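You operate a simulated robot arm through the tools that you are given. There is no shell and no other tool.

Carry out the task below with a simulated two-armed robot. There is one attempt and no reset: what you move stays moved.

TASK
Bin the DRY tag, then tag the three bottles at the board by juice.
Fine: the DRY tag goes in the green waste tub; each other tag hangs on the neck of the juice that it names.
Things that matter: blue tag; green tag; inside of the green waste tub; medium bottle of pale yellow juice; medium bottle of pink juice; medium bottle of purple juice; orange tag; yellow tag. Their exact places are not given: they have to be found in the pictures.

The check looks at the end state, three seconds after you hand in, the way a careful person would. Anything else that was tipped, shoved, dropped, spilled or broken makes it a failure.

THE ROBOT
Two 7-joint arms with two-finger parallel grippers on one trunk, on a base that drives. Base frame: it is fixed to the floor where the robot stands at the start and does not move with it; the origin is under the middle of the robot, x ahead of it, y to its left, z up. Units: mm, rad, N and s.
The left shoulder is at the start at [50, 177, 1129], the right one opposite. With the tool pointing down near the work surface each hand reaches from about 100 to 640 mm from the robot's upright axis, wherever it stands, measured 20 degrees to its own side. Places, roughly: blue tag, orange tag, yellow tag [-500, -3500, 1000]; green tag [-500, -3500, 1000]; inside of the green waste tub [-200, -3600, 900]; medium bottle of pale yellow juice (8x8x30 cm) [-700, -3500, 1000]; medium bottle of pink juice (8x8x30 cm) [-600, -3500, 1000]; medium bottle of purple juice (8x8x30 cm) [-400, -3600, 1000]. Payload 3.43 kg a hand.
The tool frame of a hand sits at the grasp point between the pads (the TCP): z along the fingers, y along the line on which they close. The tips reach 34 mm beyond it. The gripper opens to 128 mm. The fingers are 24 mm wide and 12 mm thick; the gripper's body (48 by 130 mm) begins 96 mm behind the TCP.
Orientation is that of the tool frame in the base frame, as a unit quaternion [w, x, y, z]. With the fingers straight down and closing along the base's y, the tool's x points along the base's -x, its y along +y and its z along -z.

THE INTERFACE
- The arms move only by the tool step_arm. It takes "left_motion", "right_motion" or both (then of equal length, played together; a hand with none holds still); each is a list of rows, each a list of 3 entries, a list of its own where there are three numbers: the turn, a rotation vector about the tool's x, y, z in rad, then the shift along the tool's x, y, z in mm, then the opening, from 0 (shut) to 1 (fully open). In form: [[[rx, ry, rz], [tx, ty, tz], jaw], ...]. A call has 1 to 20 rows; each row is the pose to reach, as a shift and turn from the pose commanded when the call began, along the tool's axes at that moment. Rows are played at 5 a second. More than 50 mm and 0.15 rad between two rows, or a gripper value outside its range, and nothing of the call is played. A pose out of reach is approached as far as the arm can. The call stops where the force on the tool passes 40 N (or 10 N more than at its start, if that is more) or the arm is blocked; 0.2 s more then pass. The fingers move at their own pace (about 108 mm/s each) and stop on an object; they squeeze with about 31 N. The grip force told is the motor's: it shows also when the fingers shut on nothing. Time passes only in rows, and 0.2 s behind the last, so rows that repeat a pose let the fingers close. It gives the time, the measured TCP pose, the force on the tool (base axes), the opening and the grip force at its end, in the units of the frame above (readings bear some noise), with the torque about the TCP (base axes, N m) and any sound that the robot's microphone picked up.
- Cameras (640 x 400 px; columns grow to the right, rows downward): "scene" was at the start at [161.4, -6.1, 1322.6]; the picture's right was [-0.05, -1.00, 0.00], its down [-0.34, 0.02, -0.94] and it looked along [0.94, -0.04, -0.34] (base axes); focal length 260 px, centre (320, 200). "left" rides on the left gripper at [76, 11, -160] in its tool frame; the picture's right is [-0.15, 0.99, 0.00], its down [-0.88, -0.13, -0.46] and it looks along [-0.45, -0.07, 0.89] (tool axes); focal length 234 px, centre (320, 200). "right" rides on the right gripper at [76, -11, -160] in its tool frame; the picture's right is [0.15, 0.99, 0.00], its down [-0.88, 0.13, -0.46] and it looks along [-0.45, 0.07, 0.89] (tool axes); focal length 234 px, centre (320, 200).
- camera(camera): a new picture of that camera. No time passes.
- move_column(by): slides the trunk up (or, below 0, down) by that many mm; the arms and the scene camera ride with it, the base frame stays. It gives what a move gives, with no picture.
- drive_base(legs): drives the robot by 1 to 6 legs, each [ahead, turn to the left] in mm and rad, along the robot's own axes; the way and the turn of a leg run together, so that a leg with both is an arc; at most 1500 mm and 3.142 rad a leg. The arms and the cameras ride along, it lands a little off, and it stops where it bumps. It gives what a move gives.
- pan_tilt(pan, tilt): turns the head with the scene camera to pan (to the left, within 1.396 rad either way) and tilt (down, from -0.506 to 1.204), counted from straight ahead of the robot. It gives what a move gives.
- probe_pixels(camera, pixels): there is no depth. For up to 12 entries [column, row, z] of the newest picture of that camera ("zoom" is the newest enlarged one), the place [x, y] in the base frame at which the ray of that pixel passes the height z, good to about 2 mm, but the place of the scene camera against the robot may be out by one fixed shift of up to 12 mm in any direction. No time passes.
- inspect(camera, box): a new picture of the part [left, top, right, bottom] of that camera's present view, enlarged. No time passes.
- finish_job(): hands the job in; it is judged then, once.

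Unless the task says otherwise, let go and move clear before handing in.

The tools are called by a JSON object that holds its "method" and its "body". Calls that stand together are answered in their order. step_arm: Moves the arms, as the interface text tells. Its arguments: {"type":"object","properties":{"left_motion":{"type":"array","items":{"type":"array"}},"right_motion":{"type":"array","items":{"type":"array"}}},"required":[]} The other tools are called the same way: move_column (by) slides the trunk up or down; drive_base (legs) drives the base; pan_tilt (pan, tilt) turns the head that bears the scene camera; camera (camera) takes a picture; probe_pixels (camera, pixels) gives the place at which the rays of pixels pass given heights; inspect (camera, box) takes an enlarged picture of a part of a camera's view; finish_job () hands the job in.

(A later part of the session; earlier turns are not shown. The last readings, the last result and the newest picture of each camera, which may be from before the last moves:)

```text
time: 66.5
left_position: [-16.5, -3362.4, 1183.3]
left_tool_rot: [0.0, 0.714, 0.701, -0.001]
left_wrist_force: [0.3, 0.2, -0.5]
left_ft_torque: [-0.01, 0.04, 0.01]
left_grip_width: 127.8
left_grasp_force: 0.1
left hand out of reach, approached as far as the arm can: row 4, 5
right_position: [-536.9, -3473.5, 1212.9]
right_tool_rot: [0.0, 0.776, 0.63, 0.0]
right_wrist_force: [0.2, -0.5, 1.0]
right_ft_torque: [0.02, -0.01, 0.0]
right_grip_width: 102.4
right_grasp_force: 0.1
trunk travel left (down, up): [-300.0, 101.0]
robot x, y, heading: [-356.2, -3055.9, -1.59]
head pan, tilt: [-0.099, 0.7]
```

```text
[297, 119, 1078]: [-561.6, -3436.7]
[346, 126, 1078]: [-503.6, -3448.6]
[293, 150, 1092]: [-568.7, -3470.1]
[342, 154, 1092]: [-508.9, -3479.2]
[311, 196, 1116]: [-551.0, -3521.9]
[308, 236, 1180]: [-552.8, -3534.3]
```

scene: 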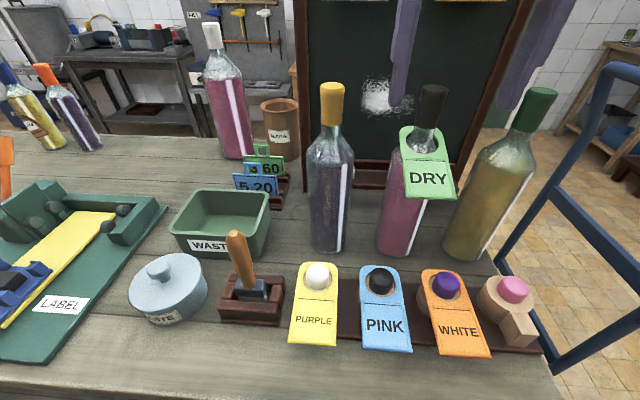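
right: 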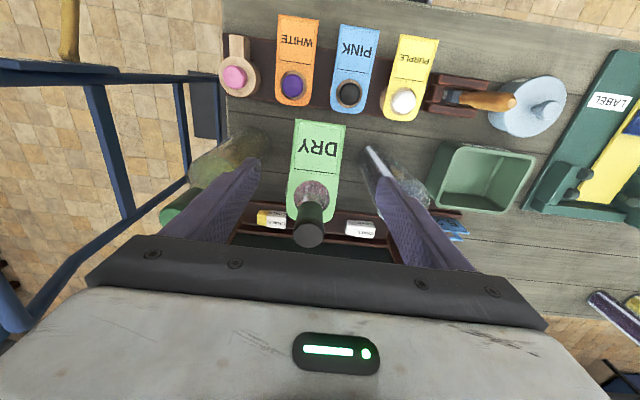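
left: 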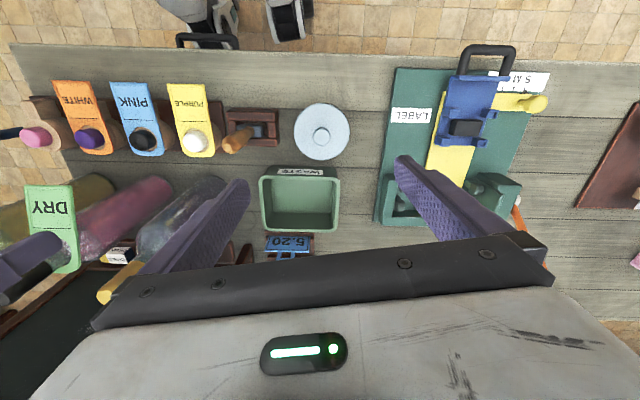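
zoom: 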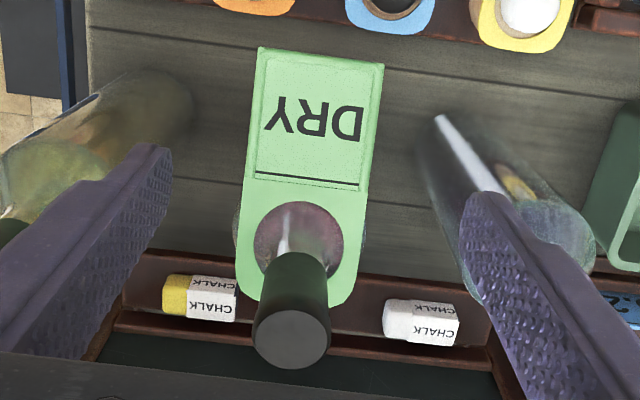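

The tag's centre at the grip line is (−539,−3475), matching my hand. I lower the open fingers on both sides of its solid part, checking before closing.

{"method": "step_arm", "body": {"right_motion": [[[0, 0, 0], [-9, -1, 30], 0.75], [[0, 0, 0], [-9, -1, 60], 0.75], [[0, 0, 0], [-9, -1, 90], 0.7], [[0, 0, 0], [-9, -1, 113], 0.65]]}}

{"method": "camera", "body": {"camera": "right"}}

{"method": "camera", "body": {"camera": "scene"}}

```text
time: 67.5
left_position: [-18.2, -3363.0, 1183.2]
left_tool_rot: [0.0, 0.714, 0.7, -0.001]
left_wrist_force: [-0.3, 0.0, -0.5]
left_ft_torque: [0.0, 0.02, 0.01]
left_grip_width: 128.1
left_grasp_force: 0.0
right_position: [-538.2, -3484.2, 1097.5]
right_tool_rot: [0.001, 0.776, 0.63, 0.0]
right_wrist_force: [0.3, 0.4, 0.6]
right_ft_torque: [0.04, 0.02, 0.02]
right_grip_width: 83.2
right_grasp_force: 0.0
trunk travel left (down, up): [-300.0, 101.0]
robot x, y, heading: [-359.3, -3058.3, -1.59]
head pan, tilt: [-0.099, 0.7]
```

```text
taken
```

right: 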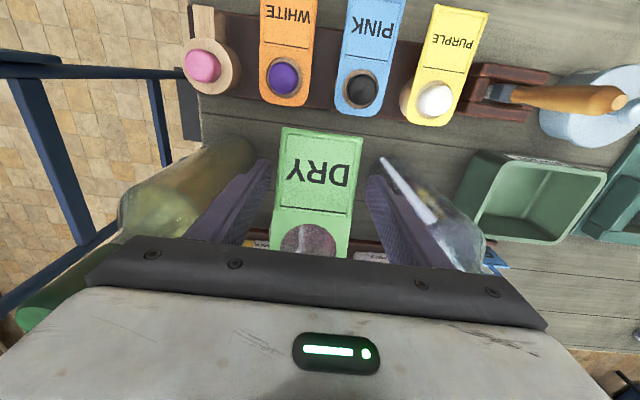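

```text
taken
```

scene: 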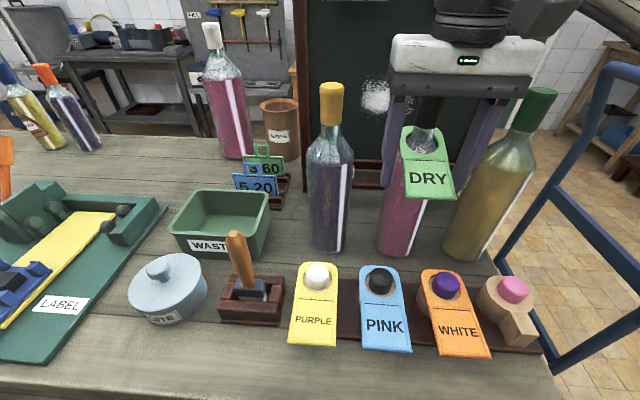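

The fingers (pixels 245,200 and 390,210) straddle the DRY tag evenly. I close on it gently.

{"method": "step_arm", "body": {"right_motion": [[[0, 0, 0], [0, 0, 0], 0.55], [[0, 0, 0], [0, 0, 0], 0.5], [[0, 0, 0], [0, 0, 0], 0.46], [[0, 0, 0], [0, 0, 0], 0.42], [[0, 0, 0], [0, 0, 0], 0.4]]}}

{"method": "camera", "body": {"camera": "right"}}

{"method": "camera", "body": {"camera": "scene"}}

```text
time: 68.7
left_position: [-17.5, -3364.1, 1183.2]
left_tool_rot: [0.0, 0.714, 0.7, 0.0]
left_wrist_force: [0.4, 0.1, 0.8]
left_ft_torque: [0.0, 0.01, 0.01]
left_grip_width: 128.1
left_grasp_force: 0.1
right_position: [-538.5, -3482.5, 1098.5]
right_tool_rot: [0.0, 0.777, 0.63, 0.0]
right_wrist_force: [-0.2, 0.6, -0.6]
right_ft_torque: [0.0, -0.02, -0.02]
right_grip_width: 60.2
right_grasp_force: 31.4
trunk travel left (down, up): [-300.0, 101.0]
robot x, y, heading: [-358.5, -3057.1, -1.591]
head pan, tilt: [-0.099, 0.7]
```

```text
taken
```

right: 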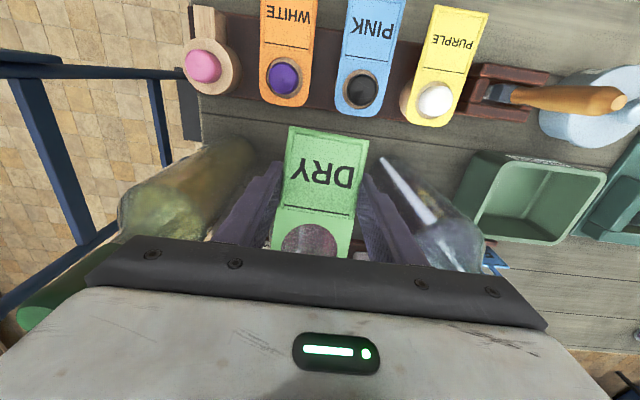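

```text
taken
```

scene: 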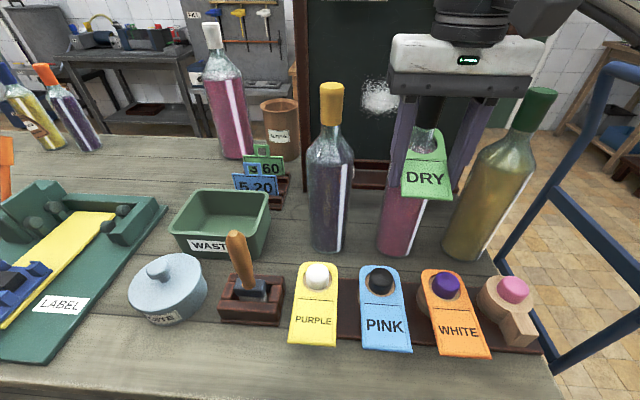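

The tag is held (60.2 mm, 31 N). I lift slightly, nudge it 5 mm away from me and level it a bit so its hole centres on the neck, then check.

{"method": "step_arm", "body": {"right_motion": [[[0, 0, 0], [0, 0, -4], 0.4], [[0, 0, 0], [-3, 0, -7], 0.4], [[0, 0.07, 0], [-4, 0, -12], 0.4], [[0, 0.14, 0], [-5, 0, -17], 0.4], [[0, 0.2, 0], [-5, 0, -22], 0.4]]}}

{"method": "camera", "body": {"camera": "right"}}

{"method": "inspect", "body": {"camera": "scene", "box": [330, 20, 570, 220]}}

```text
time: 69.8
left_position: [-17.5, -3363.3, 1182.9]
left_tool_rot: [0.0, 0.714, 0.7, 0.0]
left_wrist_force: [0.7, 0.2, -0.2]
left_ft_torque: [0.01, -0.01, -0.02]
left_grip_width: 128.1
left_grasp_force: 0.0
right_position: [-540.7, -3488.8, 1123.5]
right_tool_rot: [-0.063, 0.773, 0.627, 0.077]
right_wrist_force: [0.4, 0.6, 0.3]
right_ft_torque: [0.01, -0.03, 0.0]
right_grip_width: 59.9
right_grasp_force: 30.8
trunk travel left (down, up): [-300.0, 101.0]
robot x, y, heading: [-355.0, -3056.4, -1.588]
head pan, tilt: [-0.099, 0.7]
```

```text
taken
```

right: 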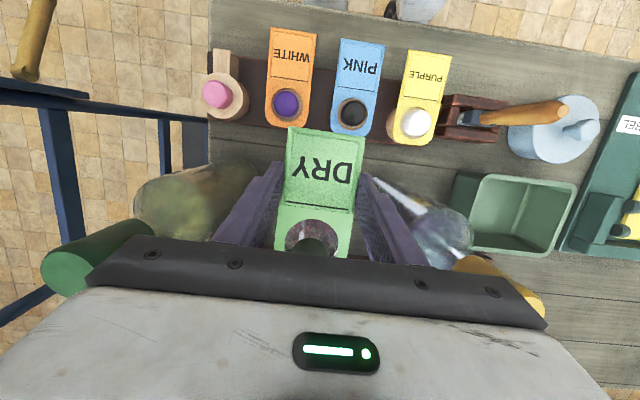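

```text
2.00 times, centred on (450, 120) of scene
```

zoom: 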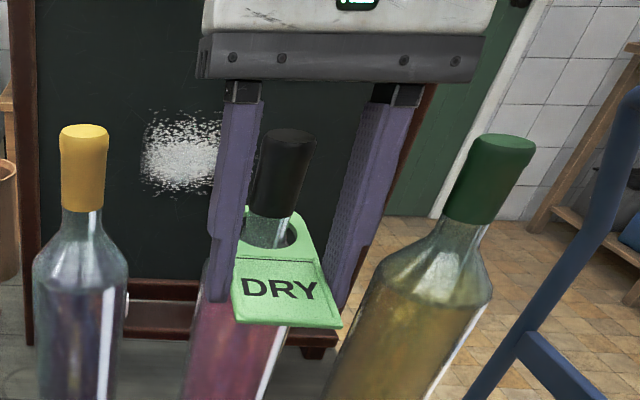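

The hole now sits loosely round the neck below the black stopper and forces are near zero. I lift straight up in small steps.

{"method": "step_arm", "body": {"right_motion": [[[0, 0, 0], [1.6, 0, -8], 0.4], [[0, 0, 0], [3.2, 0, -16], 0.4], [[0, 0, 0], [4.8, 0, -24], 0.4]]}}

{"method": "camera", "body": {"camera": "right"}}

{"method": "inspect", "body": {"camera": "scene", "box": [330, 20, 570, 220]}}

```text
time: 70.7
left_position: [-19.0, -3363.9, 1182.5]
left_tool_rot: [0.0, 0.714, 0.7, 0.0]
left_wrist_force: [-0.4, 1.1, -0.1]
left_ft_torque: [0.01, 0.01, 0.02]
left_grip_width: 128.0
left_grasp_force: 0.0
right_position: [-540.6, -3486.1, 1147.9]
right_tool_rot: [-0.063, 0.772, 0.627, 0.079]
right_wrist_force: [-0.3, -0.2, -0.7]
right_ft_torque: [-0.01, 0.01, -0.04]
right_grip_width: 60.2
right_grasp_force: 31.2
trunk travel left (down, up): [-300.0, 101.0]
robot x, y, heading: [-359.5, -3057.2, -1.594]
head pan, tilt: [-0.099, 0.7]
```

```text
taken
```

right: 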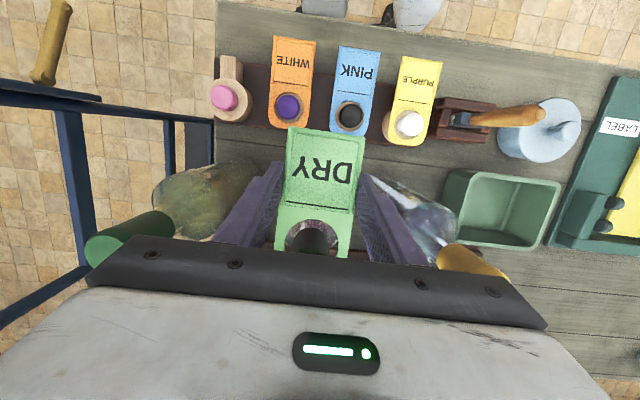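

```text
2.00 times, centred on (450, 120) of scene
```

zoom: 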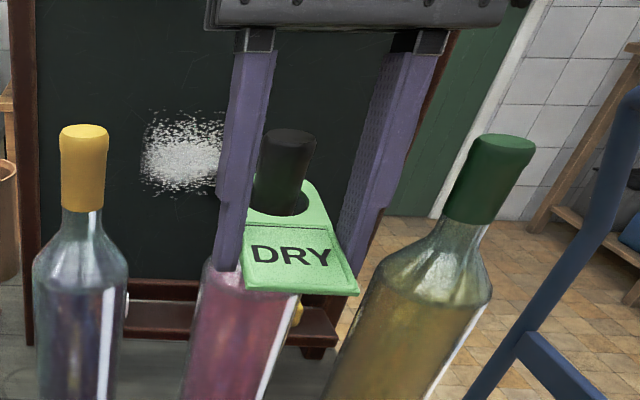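

The stopper passes the hole evenly. I keep lifting until the tag is clear above it.

{"method": "step_arm", "body": {"right_motion": [[[0, 0, 0], [2, 0, -10], 0.4], [[0, 0, 0], [4, 0, -20], 0.4], [[0, 0, 0], [6, 0, -30], 0.4], [[0, 0, 0], [10, 0, -50], 0.4], [[0, 0, 0], [16, 0, -80], 0.4]]}}

{"method": "camera", "body": {"camera": "right"}}

{"method": "camera", "body": {"camera": "scene"}}

```text
time: 71.8
left_position: [-17.1, -3362.7, 1181.5]
left_tool_rot: [-0.001, 0.714, 0.7, 0.0]
left_wrist_force: [-0.2, -0.3, -0.5]
left_ft_torque: [-0.03, 0.02, 0.02]
left_grip_width: 128.2
left_grasp_force: 0.0
right_position: [-541.0, -3487.2, 1230.2]
right_tool_rot: [-0.063, 0.772, 0.627, 0.078]
right_wrist_force: [0.1, 0.2, -0.3]
right_ft_torque: [0.02, 0.04, 0.0]
right_grip_width: 60.2
right_grasp_force: 30.7
trunk travel left (down, up): [-300.0, 101.0]
robot x, y, heading: [-358.1, -3060.6, -1.589]
head pan, tilt: [-0.099, 0.7]
```

```text
taken
```

right: 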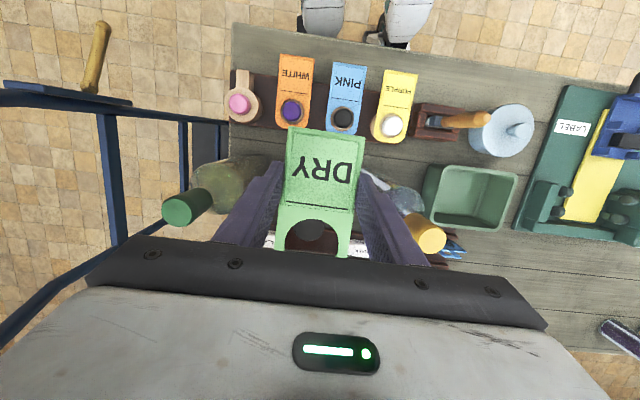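

```text
taken
```

scene: 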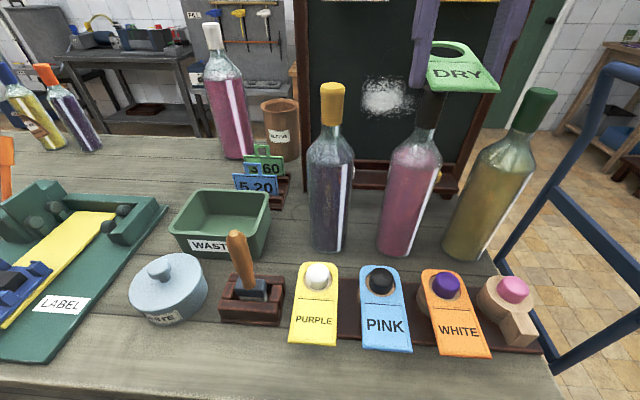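

The DRY tag is free above the black stopper. I probe stoppers and the tub's rim from this view.

{"method": "inspect", "body": {"camera": "right", "box": [360, 90, 560, 260]}}

{"method": "probe_pixels", "body": {"camera": "right", "pixels": [[432, 239, 1180], [181, 209, 1180], [428, 166, 930], [428, 166, 980], [517, 173, 930], [517, 173, 980], [498, 230, 930], [498, 230, 980]]}}

```text
2.35 times, centred on (460, 175) of right
```

zoom: 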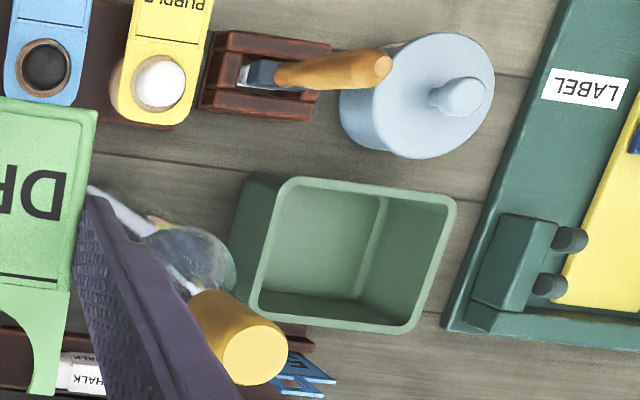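

```text
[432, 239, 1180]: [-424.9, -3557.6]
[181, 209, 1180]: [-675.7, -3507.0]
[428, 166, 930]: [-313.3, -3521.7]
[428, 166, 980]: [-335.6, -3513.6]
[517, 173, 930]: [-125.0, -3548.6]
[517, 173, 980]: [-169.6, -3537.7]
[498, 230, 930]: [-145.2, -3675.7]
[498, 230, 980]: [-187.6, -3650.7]
```

The tub rim is at z ≈ 946, centre (−226,−3595), outer 154×120 mm; the 125×60 tag fits lengthwise along it. I draw back, set the tool upright, then swing left and turn the tag 90°.

{"method": "step_arm", "body": {"right_motion": [[[0, -0.07, 0], [20, -4, -2], 0.4], [[0, -0.14, 0], [40, -8, -3], 0.4], [[0, -0.2, 0], [60, -12, -4], 0.4]]}}

```text
time: 72.7
left_position: [-17.8, -3363.6, 1184.5]
left_tool_rot: [0.0, 0.714, 0.7, 0.0]
left_wrist_force: [-0.2, -0.7, 0.1]
left_ft_torque: [0.01, -0.01, 0.02]
left_grip_width: 128.0
left_grasp_force: 0.0
right_position: [-542.6, -3428.0, 1244.7]
right_tool_rot: [0.0, 0.777, 0.63, 0.0]
right_wrist_force: [-0.3, 0.4, -0.1]
right_ft_torque: [-0.04, 0.0, -0.02]
right_grip_width: 60.4
right_grasp_force: 31.0
trunk travel left (down, up): [-300.0, 101.0]
robot x, y, heading: [-357.7, -3057.8, -1.588]
head pan, tilt: [-0.099, 0.7]
```

{"method": "step_arm", "body": {"right_motion": [[[0, 0, -0.14], [1, 27, 0], 0.4], [[0, 0, -0.28], [2, 54, 0], 0.4], [[0, 0, -0.42], [3, 81, 0], 0.4], [[0, 0, -0.56], [4, 108, 0], 0.4], [[0, 0, -0.7], [5, 135, 0], 0.4], [[0, 0, -0.84], [6, 162, 0], 0.4], [[0, 0, -0.98], [7, 190, 0], 0.4], [[0, 0, -1.12], [8, 218, 0], 0.4], [[0, 0, -1.26], [9, 246, 0], 0.4], [[0, 0, -1.4], [10, 275, 0], 0.4], [[0, 0, -1.52], [11, 295, 0], 0.4], [[0, 0, -1.615], [11, 304, 0], 0.4]]}}

{"method": "camera", "body": {"camera": "right"}}

{"method": "camera", "body": {"camera": "scene"}}

```text
time: 75.2
left_position: [-17.9, -3362.8, 1182.7]
left_tool_rot: [0.0, 0.714, 0.7, 0.001]
left_wrist_force: [0.2, 0.8, -0.5]
left_ft_torque: [-0.02, 0.0, 0.02]
left_grip_width: 128.2
left_grasp_force: 0.0
right_position: [-267.6, -3391.3, 1188.3]
right_tool_rot: [0.004, 0.084, 0.996, -0.001]
right_wrist_force: [0.1, -0.8, 1.3]
right_ft_torque: [0.0, -0.01, 0.0]
right_grip_width: 60.2
right_grasp_force: 31.0
right hand out of reach, approached as far as the arm can: row 9, 10, 11, 12
trunk travel left (down, up): [-300.0, 101.0]
robot x, y, heading: [-356.8, -3057.1, -1.591]
head pan, tilt: [-0.099, 0.7]
```

```text
taken
```

right: 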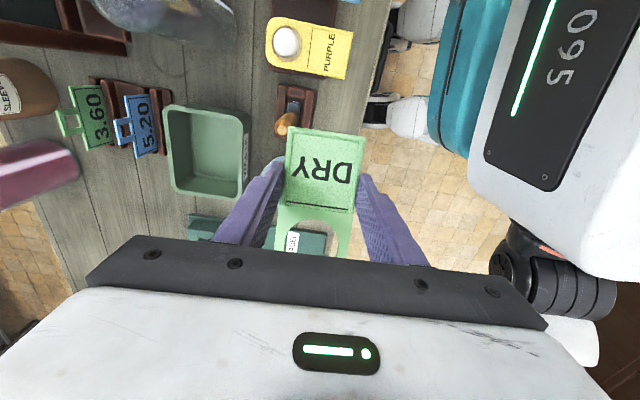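

```text
taken
```

scene: 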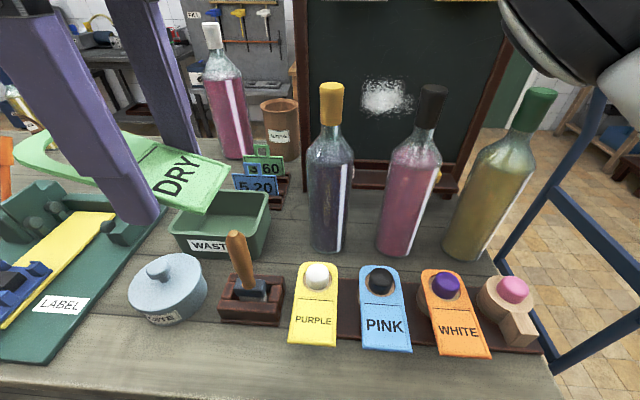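

The turn succeeded but that high pose is just out of reach; the hand stands at (−268,−3391,1188). Lower down the reach should be better, so I lower a little and see where it goes.

{"method": "step_arm", "body": {"right_motion": [[[0, 0, 0], [0, 0, 30], 0.4], [[0, 0, 0], [0, 0, 60], 0.4], [[0, 0, 0], [0, 0, 90], 0.4]]}}

```text
time: 76.0
left_position: [-17.6, -3363.2, 1184.4]
left_tool_rot: [0.0, 0.714, 0.7, 0.0]
left_wrist_force: [0.3, 1.0, 0.6]
left_ft_torque: [0.04, 0.01, -0.02]
left_grip_width: 128.0
left_grasp_force: 0.0
right_position: [-265.4, -3387.9, 1098.3]
right_tool_rot: [0.001, 0.081, 0.997, 0.0]
right_wrist_force: [0.5, 0.7, 0.2]
right_ft_torque: [0.0, 0.0, -0.02]
right_grip_width: 59.9
right_grasp_force: 30.7
trunk travel left (down, up): [-300.0, 101.0]
robot x, y, heading: [-355.5, -3056.9, -1.591]
head pan, tilt: [-0.099, 0.7]
```

{"method": "step_arm", "body": {"right_motion": [[[0, 0, 0], [-14, -40, 0], 0.4], [[0, 0, 0], [-28, -80, 0], 0.4], [[0, 0, 0], [-42, -120, 0], 0.4], [[0, 0, 0], [-50, -160, 0], 0.4], [[0, 0, 0], [-55, -198, 0], 0.4]]}}

{"method": "camera", "body": {"camera": "right"}}

{"method": "camera", "body": {"camera": "scene"}}

```text
time: 77.2
left_position: [-18.1, -3362.9, 1183.0]
left_tool_rot: [0.0, 0.713, 0.701, 0.0]
left_wrist_force: [-0.8, 0.3, 0.6]
left_ft_torque: [-0.01, 0.01, 0.01]
left_grip_width: 127.9
left_grasp_force: 0.0
right_position: [-258.0, -3427.7, 1098.5]
right_tool_rot: [0.0, 0.087, 0.996, 0.002]
right_wrist_force: [0.3, -0.7, -0.4]
right_ft_torque: [-0.02, -0.05, 0.0]
right_grip_width: 59.9
right_grasp_force: 31.1
right hand out of reach, approached as far as the arm can: row 2, 3, 4, 5
trunk travel left (down, up): [-300.0, 101.0]
robot x, y, heading: [-358.3, -3057.4, -1.587]
head pan, tilt: [-0.099, 0.7]
```

```text
taken
```

right: 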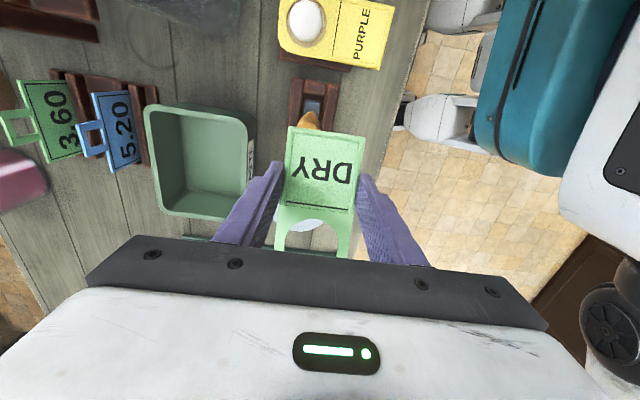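

```text
taken
```

scene: 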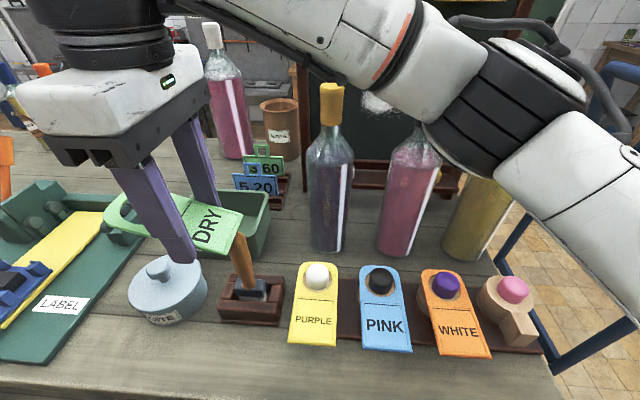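

The forearm got stuck near a wrist limit with the full 90° turn. I turn the tag back by 0.5 rad first and then try to reach toward the tub.

{"method": "step_arm", "body": {"right_motion": [[[0, 0, 0.14], [0, 0, 0], 0.4], [[0, 0, 0.28], [0, 0, 0], 0.4], [[0, 0, 0.42], [0, 0, 0], 0.4], [[0, 0, 0.5], [0, 0, 0], 0.4], [[0, 0, 0.5], [0, -35, 0], 0.4], [[0, 0, 0.5], [0, -70, 0], 0.4], [[0, 0, 0.5], [0, -105, 0], 0.4]]}}

{"method": "camera", "body": {"camera": "scene"}}

```text
time: 78.8
left_position: [-18.0, -3364.0, 1182.7]
left_tool_rot: [-0.001, 0.714, 0.701, 0.0]
left_wrist_force: [0.8, -0.8, -0.4]
left_ft_torque: [0.0, 0.01, 0.01]
left_grip_width: 128.2
left_grasp_force: 0.1
right_position: [-281.1, -3529.9, 1097.5]
right_tool_rot: [0.0, 0.325, 0.946, 0.0]
right_wrist_force: [0.0, -0.3, -0.8]
right_ft_torque: [0.01, -0.01, -0.01]
right_grip_width: 60.3
right_grasp_force: 30.8
trunk travel left (down, up): [-300.0, 101.0]
robot x, y, heading: [-357.3, -3058.8, -1.588]
head pan, tilt: [-0.099, 0.7]
```

```text
taken
```

scene: 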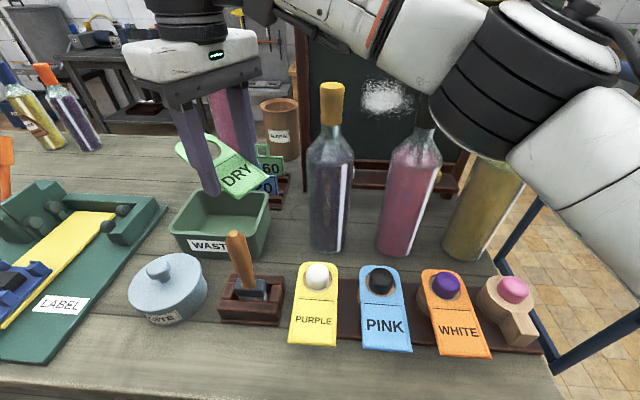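

With the smaller turn I can reach (−281,−3530). I go on to just above the tub centre and then try turning the tag a bit more in place.

{"method": "step_arm", "body": {"right_motion": [[[0, 0, 0], [-22, -6, 0], 0.4], [[0, 0, 0], [-45, -12, 0], 0.4], [[0, 0, 0], [-68, -17, 0], 0.4], [[0, 0, -0.1], [-68, -17, 0], 0.4], [[0, 0, -0.2], [-68, -17, 0], 0.4]]}}

{"method": "camera", "body": {"camera": "right"}}

{"method": "camera", "body": {"camera": "scene"}}

{"method": "camera", "body": {"camera": "left"}}

```text
time: 80.2
left_position: [-17.3, -3362.8, 1183.0]
left_tool_rot: [0.0, 0.714, 0.7, 0.0]
left_wrist_force: [0.4, -0.3, 0.6]
left_ft_torque: [0.03, -0.04, 0.02]
left_grip_width: 128.0
left_grasp_force: 0.0
right_position: [-246.0, -3524.3, 1098.6]
right_tool_rot: [0.016, 0.292, 0.956, -0.006]
right_wrist_force: [0.2, -0.2, -0.3]
right_ft_torque: [0.01, -0.01, -0.02]
right_grip_width: 60.1
right_grasp_force: 30.9
right hand out of reach, approached as far as the arm can: row 1, 2, 3, 4, 5
trunk travel left (down, up): [-300.0, 101.0]
robot x, y, heading: [-360.6, -3056.4, -1.592]
head pan, tilt: [-0.099, 0.7]
stopped in row 5 (right hand): the arm was blocked; the commanded pose is now the measured one
```

```text
taken
```

right: 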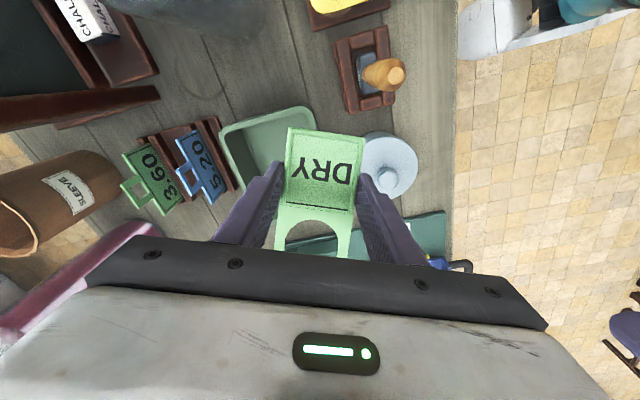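

```text
taken
```

scene: 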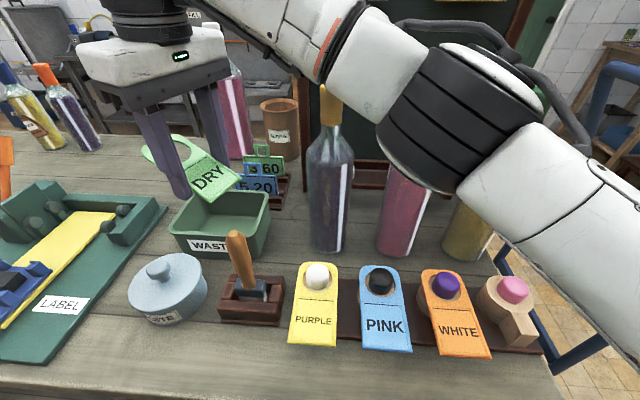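

```text
taken
```

left: 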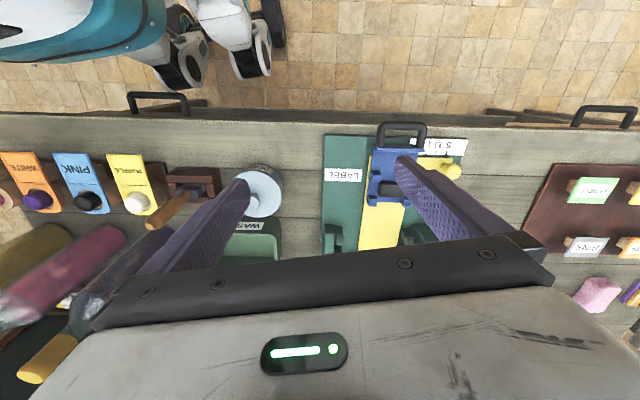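

The arm is contorted and got blocked, though the bottles still stand as before. I withdraw the hand toward me and unwind it; I will move the base in front of the tub instead.

{"method": "step_arm", "body": {"right_motion": [[[0, 0, 0.05], [20, 6, 0], 0.4], [[0, 0, 0.1], [40, 14, 0], 0.4], [[0, 0, 0.1], [54, 40, -10], 0.4], [[0, 0, 0.1], [54, 75, -20], 0.4]]}}

{"method": "camera", "body": {"camera": "scene"}}

```text
time: 81.2
left_position: [-17.7, -3362.8, 1182.1]
left_tool_rot: [0.0, 0.714, 0.7, -0.001]
left_wrist_force: [-0.8, 0.6, 0.0]
left_ft_torque: [-0.03, -0.01, -0.02]
left_grip_width: 128.1
left_grasp_force: 0.1
right_position: [-244.4, -3428.3, 1118.6]
right_tool_rot: [0.015, 0.336, 0.942, -0.006]
right_wrist_force: [-0.4, -0.6, -0.6]
right_ft_torque: [0.0, 0.0, 0.03]
right_grip_width: 60.2
right_grasp_force: 31.1
trunk travel left (down, up): [-300.0, 101.0]
robot x, y, heading: [-354.7, -3056.6, -1.591]
head pan, tilt: [-0.099, 0.7]
```

```text
taken
```

scene: 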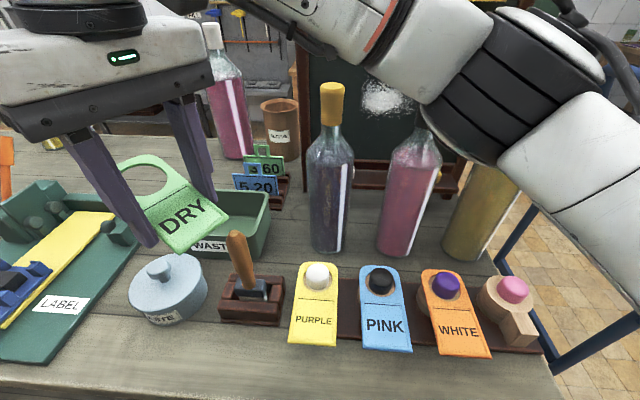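

{"method": "step_arm", "body": {"right_motion": [[[0, 0, 0.12], [19, -12, -11], 0.4], [[0, 0, 0.24], [38, -24, -22], 0.4], [[0, 0, 0.36], [57, -36, -33], 0.4], [[0, 0, 0.48], [76, -48, -44], 0.4], [[0, 0, 0.6], [96, -60, -55], 0.4], [[0, 0, 0.72], [115, -72, -66], 0.4], [[0, 0, 0.84], [134, -84, -77], 0.4], [[0, 0, 0.96], [153, -96, -88], 0.4], [[0, 0, 1.06], [172, -108, -99], 0.4], [[0, 0, 1.1], [193, -121, -111], 0.4]]}}

{"method": "camera", "body": {"camera": "scene"}}

```text
time: 83.5
left_position: [-19.5, -3363.1, 1183.2]
left_tool_rot: [0.0, 0.714, 0.7, 0.0]
left_wrist_force: [0.2, 0.6, -0.3]
left_ft_torque: [-0.04, -0.03, 0.03]
left_grip_width: 128.0
left_grasp_force: 0.0
right_position: [-475.3, -3399.7, 1223.0]
right_tool_rot: [0.016, 0.779, 0.627, 0.003]
right_wrist_force: [0.9, 0.7, 0.2]
right_ft_torque: [-0.02, 0.0, -0.01]
right_grip_width: 60.1
right_grasp_force: 30.7
trunk travel left (down, up): [-300.0, 101.0]
robot x, y, heading: [-357.0, -3060.4, -1.589]
head pan, tilt: [-0.099, 0.7]
```

```text
taken
```

scene: 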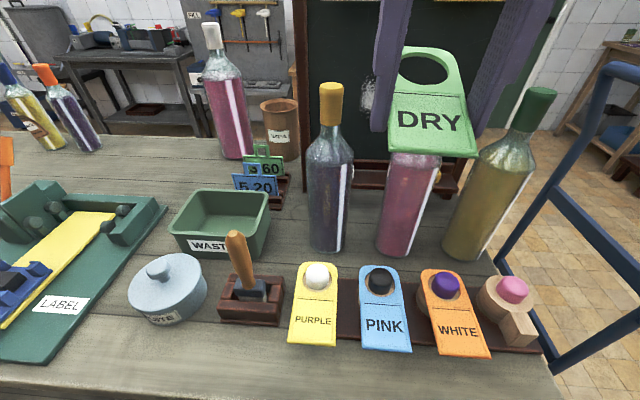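

The hand is back in an easy posture with the DRY tag. I check where the far-left bottles stand before relocating the base.

{"method": "probe_pixels", "body": {"camera": "scene", "pixels": [[92, 150, 880], [50, 150, 880], [238, 158, 880], [5, 180, 880], [5, 140, 1000], [300, 150, 880], [95, 260, 880]]}}

{"method": "pan_tilt", "body": {"pan": 0.6, "tilt": 0.6}}

{"method": "camera", "body": {"camera": "scene"}}

```text
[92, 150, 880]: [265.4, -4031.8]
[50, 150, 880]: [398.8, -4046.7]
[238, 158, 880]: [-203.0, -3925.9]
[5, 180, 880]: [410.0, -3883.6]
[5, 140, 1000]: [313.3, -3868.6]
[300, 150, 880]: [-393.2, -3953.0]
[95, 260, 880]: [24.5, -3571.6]
```

```text
time: 84.5
left_position: [-19.0, -3363.4, 1183.6]
left_tool_rot: [0.0, 0.713, 0.701, 0.0]
left_wrist_force: [-0.1, 0.3, 0.4]
left_ft_torque: [-0.01, 0.01, 0.0]
left_grip_width: 127.9
left_grasp_force: 0.1
right_position: [-476.3, -3399.8, 1221.8]
right_tool_rot: [0.016, 0.779, 0.627, 0.004]
right_wrist_force: [0.0, 1.0, -0.6]
right_ft_torque: [-0.03, -0.03, 0.01]
right_grip_width: 60.2
right_grasp_force: 30.6
trunk travel left (down, up): [-300.0, 101.0]
robot x, y, heading: [-357.3, -3058.1, -1.593]
head pan, tilt: [0.6, 0.6]
```

```text
taken
```

scene: 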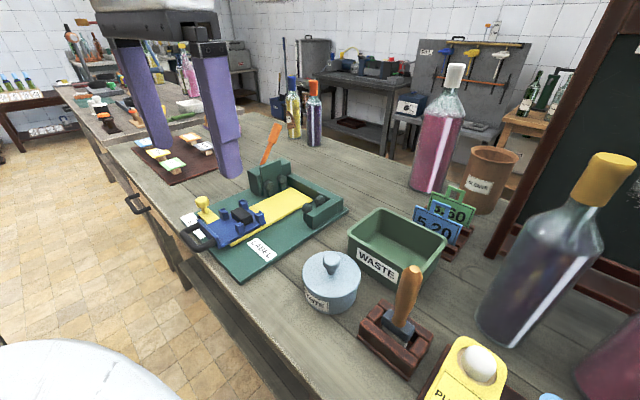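

The left part of the bench is low and clear. I tuck the left hand in a little, back off 200 mm, shift left along the bench and face it again.

{"method": "step_arm", "body": {"left_motion": [[[0, 0, 0], [30, -30, -10], 1], [[0, 0, 0], [60, -60, -20], 1]]}}

{"method": "drive_base", "body": {"legs": [[-200, 0], [0, 1.01], [415, 0], [0, -1.13]]}}

{"method": "pan_tilt", "body": {"pan": -0.3, "tilt": 0.7}}

{"method": "camera", "body": {"camera": "scene"}}

{"method": "camera", "body": {"camera": "right"}}

```text
time: 85.1
left_position: [-78.7, -3303.7, 1202.5]
left_tool_rot: [0.0, 0.713, 0.701, 0.001]
left_wrist_force: [0.0, 0.9, -0.4]
left_ft_torque: [-0.01, 0.04, -0.03]
left_grip_width: 127.9
left_grasp_force: 0.0
left hand out of reach, approached as far as the arm can: row 1, 2
right_position: [-475.1, -3400.0, 1222.3]
right_tool_rot: [0.018, 0.779, 0.626, 0.004]
right_wrist_force: [-0.3, -0.3, 0.0]
right_ft_torque: [-0.01, -0.05, 0.02]
right_grip_width: 60.1
right_grasp_force: 30.8
trunk travel left (down, up): [-300.0, 101.0]
robot x, y, heading: [-359.1, -3060.6, -1.587]
head pan, tilt: [0.6, 0.6]
```

```text
time: 94.4
left_position: [234.0, -3381.4, 1202.0]
left_tool_rot: [-0.001, 0.769, 0.639, 0.0]
left_wrist_force: [0.2, 0.6, 0.2]
left_ft_torque: [0.02, -0.01, -0.01]
left_grip_width: 128.0
left_grasp_force: 0.1
right_position: [-174.0, -3411.9, 1222.4]
right_tool_rot: [0.016, 0.828, 0.561, 0.002]
right_wrist_force: [0.3, -0.1, 0.5]
right_ft_torque: [0.01, 0.01, -0.04]
right_grip_width: 60.1
right_grasp_force: 31.0
trunk travel left (down, up): [-300.0, 101.0]
robot x, y, heading: [0.5, -3093.8, -1.755]
head pan, tilt: [0.6, 0.6]
```

```text
time: 95.6
left_position: [234.0, -3381.5, 1201.2]
left_tool_rot: [0.0, 0.769, 0.64, -0.001]
left_wrist_force: [-1.1, -0.4, -0.8]
left_ft_torque: [0.01, 0.03, -0.01]
left_grip_width: 127.8
left_grasp_force: 0.0
right_position: [-173.6, -3412.3, 1221.5]
right_tool_rot: [0.017, 0.828, 0.56, 0.001]
right_wrist_force: [0.3, 0.7, -0.7]
right_ft_torque: [0.02, 0.0, 0.01]
right_grip_width: 60.3
right_grasp_force: 30.9
trunk travel left (down, up): [-300.0, 101.0]
robot x, y, heading: [-0.3, -3096.4, -1.752]
head pan, tilt: [-0.3, 0.7]
```

```text
taken
```

scene: 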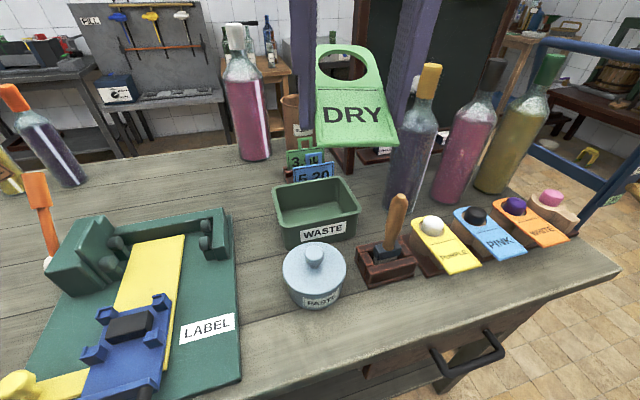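

```text
taken
```

right: 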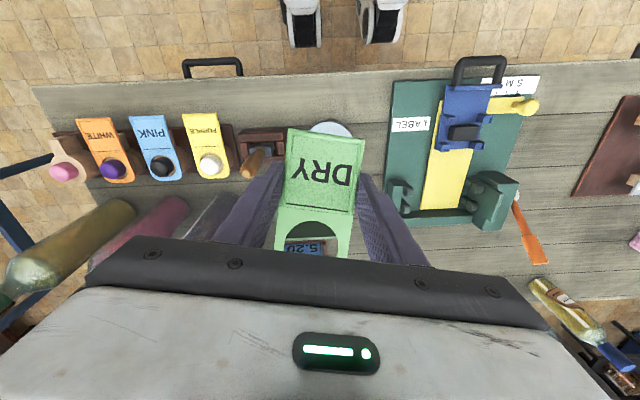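

The tub is now 530 mm ahead and 130 mm right of the robot's axis. I try turning the tag clockwise in place, watching for limits.

{"method": "step_arm", "body": {"right_motion": [[[0, 0, 0.14], [0, 0, 0], 0.4], [[0, 0, 0.28], [0, 0, 0], 0.4], [[0, 0, 0.42], [0, 0, 0], 0.4], [[0, 0, 0.56], [0, 0, 0], 0.4], [[0, 0, 0.7], [0, 0, 0], 0.4], [[0, 0, 0.84], [0, 0, 0], 0.4], [[0, 0, 0.98], [0, 0, 0], 0.4], [[0, 0, 1.12], [0, 0, 0], 0.4], [[0, 0, 1.25], [0, 0, 0], 0.4], [[0, 0, 1.354], [0, 0, 0], 0.4]]}}

{"method": "camera", "body": {"camera": "scene"}}

```text
time: 97.8
left_position: [232.5, -3382.8, 1202.2]
left_tool_rot: [0.0, 0.769, 0.639, 0.0]
left_wrist_force: [-0.5, -0.2, 0.1]
left_ft_torque: [-0.01, 0.0, 0.01]
left_grip_width: 128.1
left_grasp_force: 0.1
right_position: [-172.9, -3412.7, 1221.7]
right_tool_rot: [0.012, 0.996, -0.083, 0.012]
right_wrist_force: [0.3, -0.4, -0.9]
right_ft_torque: [0.02, 0.0, -0.03]
right_grip_width: 60.4
right_grasp_force: 31.0
trunk travel left (down, up): [-300.0, 101.0]
robot x, y, heading: [-0.5, -3090.6, -1.751]
head pan, tilt: [-0.3, 0.7]
```

```text
taken
```

scene: 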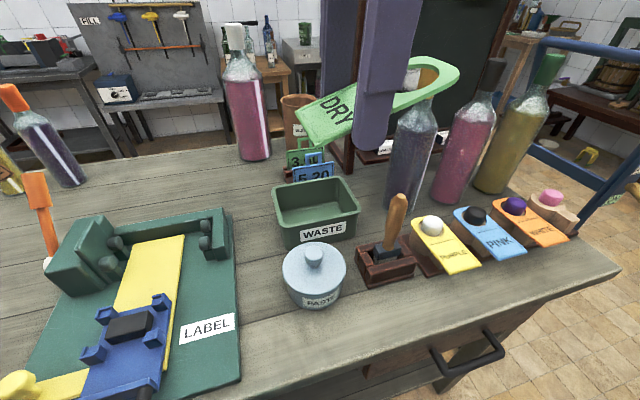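

The clockwise turn works. I move over the tub centre while lowering to z ≈ 1100.

{"method": "step_arm", "body": {"right_motion": [[[0, 0, 0], [-1, 38, 20], 0.4], [[0, 0, 0], [-2, 76, 40], 0.4], [[0, 0, 0], [-3, 113, 65], 0.4], [[0, 0, 0], [-4, 150, 90], 0.4], [[0, 0, 0], [-5, 188, 115], 0.4]]}}

{"method": "camera", "body": {"camera": "right"}}

{"method": "camera", "body": {"camera": "scene"}}

```text
time: 99.0
left_position: [231.8, -3382.5, 1201.1]
left_tool_rot: [-0.001, 0.769, 0.64, -0.001]
left_wrist_force: [-0.5, 0.4, -0.9]
left_ft_torque: [0.0, -0.03, 0.02]
left_grip_width: 128.0
left_grasp_force: 0.1
right_position: [-204.6, -3601.1, 1108.9]
right_tool_rot: [0.012, 0.997, -0.081, 0.013]
right_wrist_force: [0.0, 0.2, 0.4]
right_ft_torque: [0.03, 0.01, 0.0]
right_grip_width: 60.2
right_grasp_force: 31.3
trunk travel left (down, up): [-300.0, 101.0]
robot x, y, heading: [-2.5, -3097.2, -1.756]
head pan, tilt: [-0.3, 0.7]
```

```text
taken
```

right: 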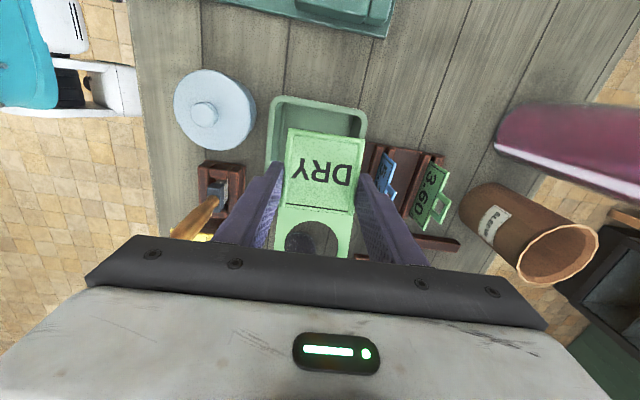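

```text
taken
```

scene: 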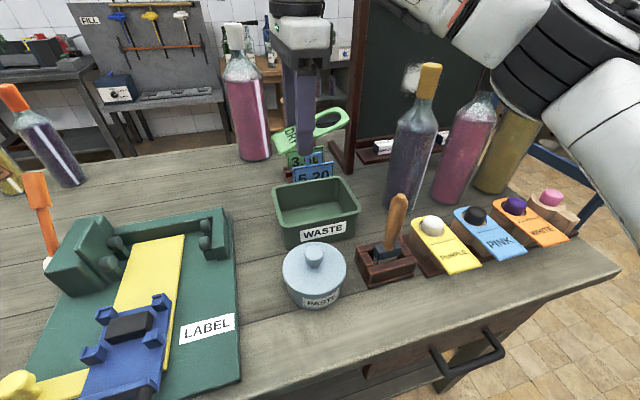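

The forearm hides the pink stopper at (490,100); I probe to judge how near it is to the bottles before going down.

{"method": "probe_pixels", "body": {"camera": "scene", "pixels": [[510, 115, 1150], [510, 115, 1200], [510, 115, 1250], [560, 110, 1200], [428, 70, 1180], [600, 190, 1100], [600, 190, 1200], [490, 95, 1180]]}}

{"method": "camera", "body": {"camera": "left"}}

```text
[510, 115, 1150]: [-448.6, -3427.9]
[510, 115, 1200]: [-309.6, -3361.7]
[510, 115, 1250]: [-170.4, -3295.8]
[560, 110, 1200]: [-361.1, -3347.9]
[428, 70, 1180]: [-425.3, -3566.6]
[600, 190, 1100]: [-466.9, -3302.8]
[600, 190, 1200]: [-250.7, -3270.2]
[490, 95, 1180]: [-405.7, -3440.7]
```

```text
taken
```

left: 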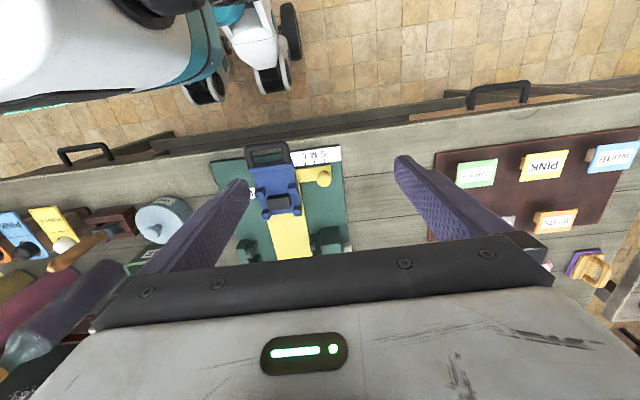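

{"method": "inspect", "body": {"camera": "right", "box": [220, 80, 420, 280]}}

{"method": "probe_pixels", "body": {"camera": "right", "pixels": [[272, 97, 946], [366, 107, 946], [266, 165, 946], [286, 130, 1095], [364, 138, 1095], [311, 238, 1125]]}}

```text
2.00 times, centred on (320, 180) of right
```

zoom: 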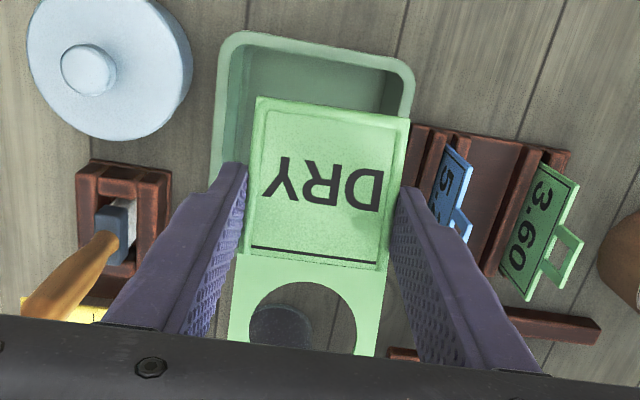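

```text
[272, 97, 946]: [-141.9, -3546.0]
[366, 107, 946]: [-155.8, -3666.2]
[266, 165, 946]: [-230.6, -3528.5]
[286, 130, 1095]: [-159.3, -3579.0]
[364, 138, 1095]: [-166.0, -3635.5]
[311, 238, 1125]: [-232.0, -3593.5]
```

The tag is centred over the tub within a few millimetres. I lower in steps to just above the rim.

{"method": "step_arm", "body": {"right_motion": [[[0, 0, 0], [-2, 0, 35], 0.4], [[0, 0, 0], [-4, 0, 70], 0.4], [[0, 0, 0], [-6, 0, 105], 0.4], [[0, 0, 0], [-6, 0, 120], 0.4]]}}

{"method": "camera", "body": {"camera": "right"}}

{"method": "camera", "body": {"camera": "scene"}}

```text
time: 100.0
left_position: [233.3, -3383.1, 1201.7]
left_tool_rot: [-0.001, 0.769, 0.64, 0.0]
left_wrist_force: [-0.7, 0.3, -0.5]
left_ft_torque: [0.02, 0.0, 0.03]
left_grip_width: 128.1
left_grasp_force: 0.1
right_position: [-208.3, -3599.7, 991.2]
right_tool_rot: [0.013, 0.996, -0.082, 0.013]
right_wrist_force: [-0.5, 0.1, 0.4]
right_ft_torque: [-0.01, 0.0, -0.03]
right_grip_width: 60.2
right_grasp_force: 31.1
trunk travel left (down, up): [-300.0, 101.0]
robot x, y, heading: [-3.4, -3093.1, -1.752]
head pan, tilt: [-0.3, 0.7]
```

```text
taken
```

right: 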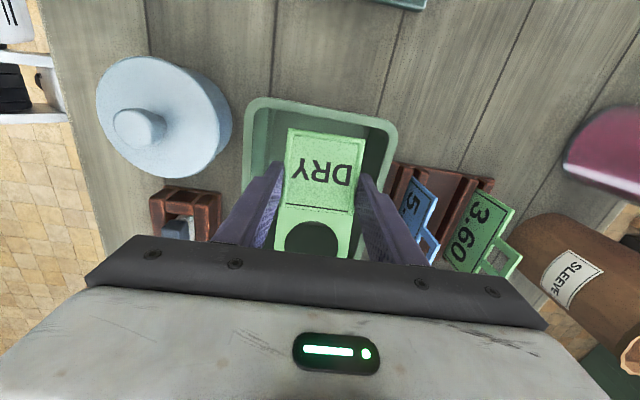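

```text
taken
```

scene: 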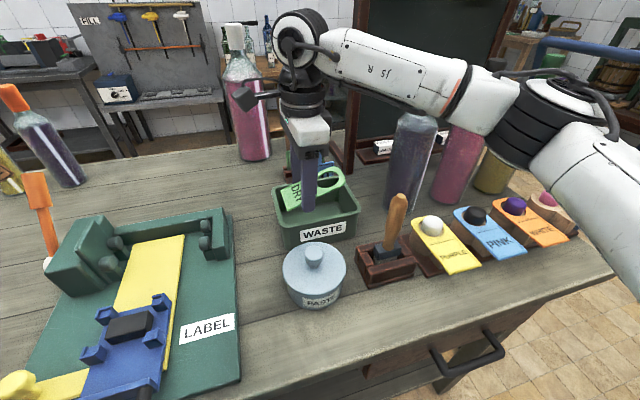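

The tag goes into the tub opening centred (pixels 250–395, 100–200). I lower 50 mm more into it.

{"method": "step_arm", "body": {"right_motion": [[[0, 0, 0], [0, 0, 18], 0.4], [[0, 0, 0], [0, 0, 36], 0.4], [[0, 0, 0], [0, 0, 50], 0.4]]}}

{"method": "camera", "body": {"camera": "right"}}

{"method": "camera", "body": {"camera": "scene"}}

```text
time: 100.8
left_position: [232.4, -3382.1, 1201.1]
left_tool_rot: [-0.001, 0.769, 0.639, -0.001]
left_wrist_force: [-0.1, -0.5, -0.1]
left_ft_torque: [-0.01, 0.0, 0.0]
left_grip_width: 128.1
left_grasp_force: 0.0
right_position: [-207.6, -3601.3, 940.1]
right_tool_rot: [0.012, 0.997, -0.08, 0.012]
right_wrist_force: [0.7, -0.2, -0.5]
right_ft_torque: [-0.01, 0.02, 0.01]
right_grip_width: 60.2
right_grasp_force: 30.6
trunk travel left (down, up): [-300.0, 101.0]
robot x, y, heading: [-0.6, -3094.6, -1.752]
head pan, tilt: [-0.3, 0.7]
```

```text
taken
```

right: 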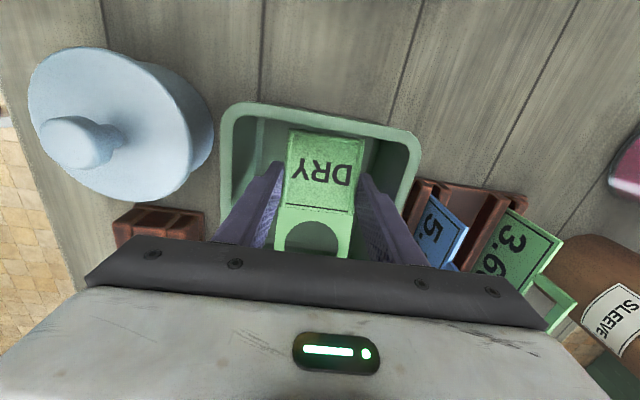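

```text
taken
```

scene: 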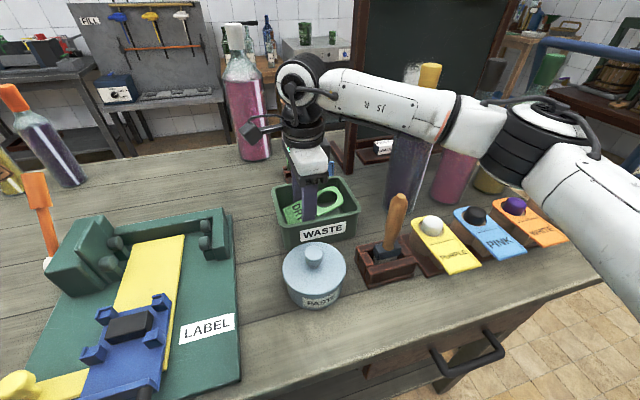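

The tag is inside the tub. I open only about 12 mm so the fingers stay off the walls, wait, and lift straight out.

{"method": "step_arm", "body": {"right_motion": [[[0, 0, 0], [0, 0, 0], 0.52], [[0, 0, 0], [0, 0, 0], 0.56], [[0, 0, 0], [0, 0, 0], 0.56], [[0, 0, 0], [0, 0, -20], 0.56], [[0, 0, 0], [0, 0, -50], 0.56], [[0, 0, 0], [0, 0, -90], 0.56], [[0, 0, 0], [0, 0, -130], 0.56]]}}

{"method": "camera", "body": {"camera": "right"}}

{"method": "camera", "body": {"camera": "scene"}}

```text
time: 102.4
left_position: [233.8, -3381.2, 1201.3]
left_tool_rot: [-0.001, 0.769, 0.64, -0.001]
left_wrist_force: [-1.0, -0.1, 0.4]
left_ft_torque: [-0.01, 0.0, 0.04]
left_grip_width: 128.0
left_grasp_force: 0.1
right_position: [-211.4, -3600.1, 1066.7]
right_tool_rot: [0.012, 0.997, -0.081, 0.011]
right_wrist_force: [-0.2, 0.1, 0.5]
right_ft_torque: [-0.04, -0.01, -0.01]
right_grip_width: 71.7
right_grasp_force: 0.1
trunk travel left (down, up): [-300.0, 101.0]
robot x, y, heading: [-3.3, -3097.0, -1.75]
head pan, tilt: [-0.3, 0.7]
```

```text
taken
```

right: 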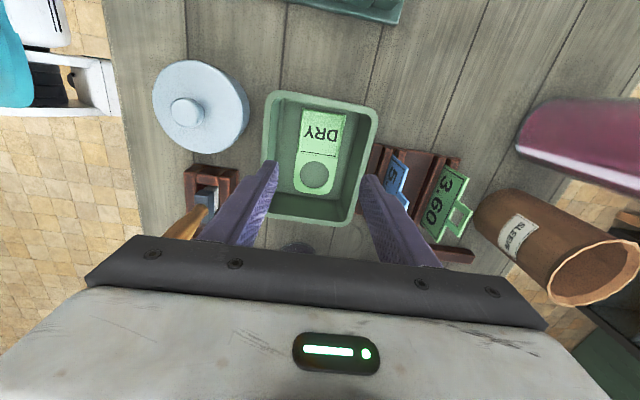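

```text
taken
```

scene: 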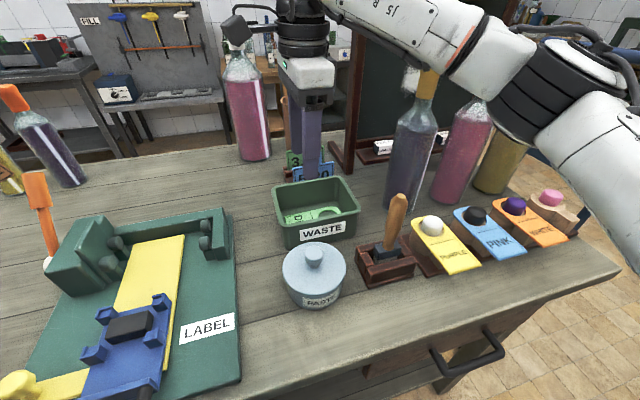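

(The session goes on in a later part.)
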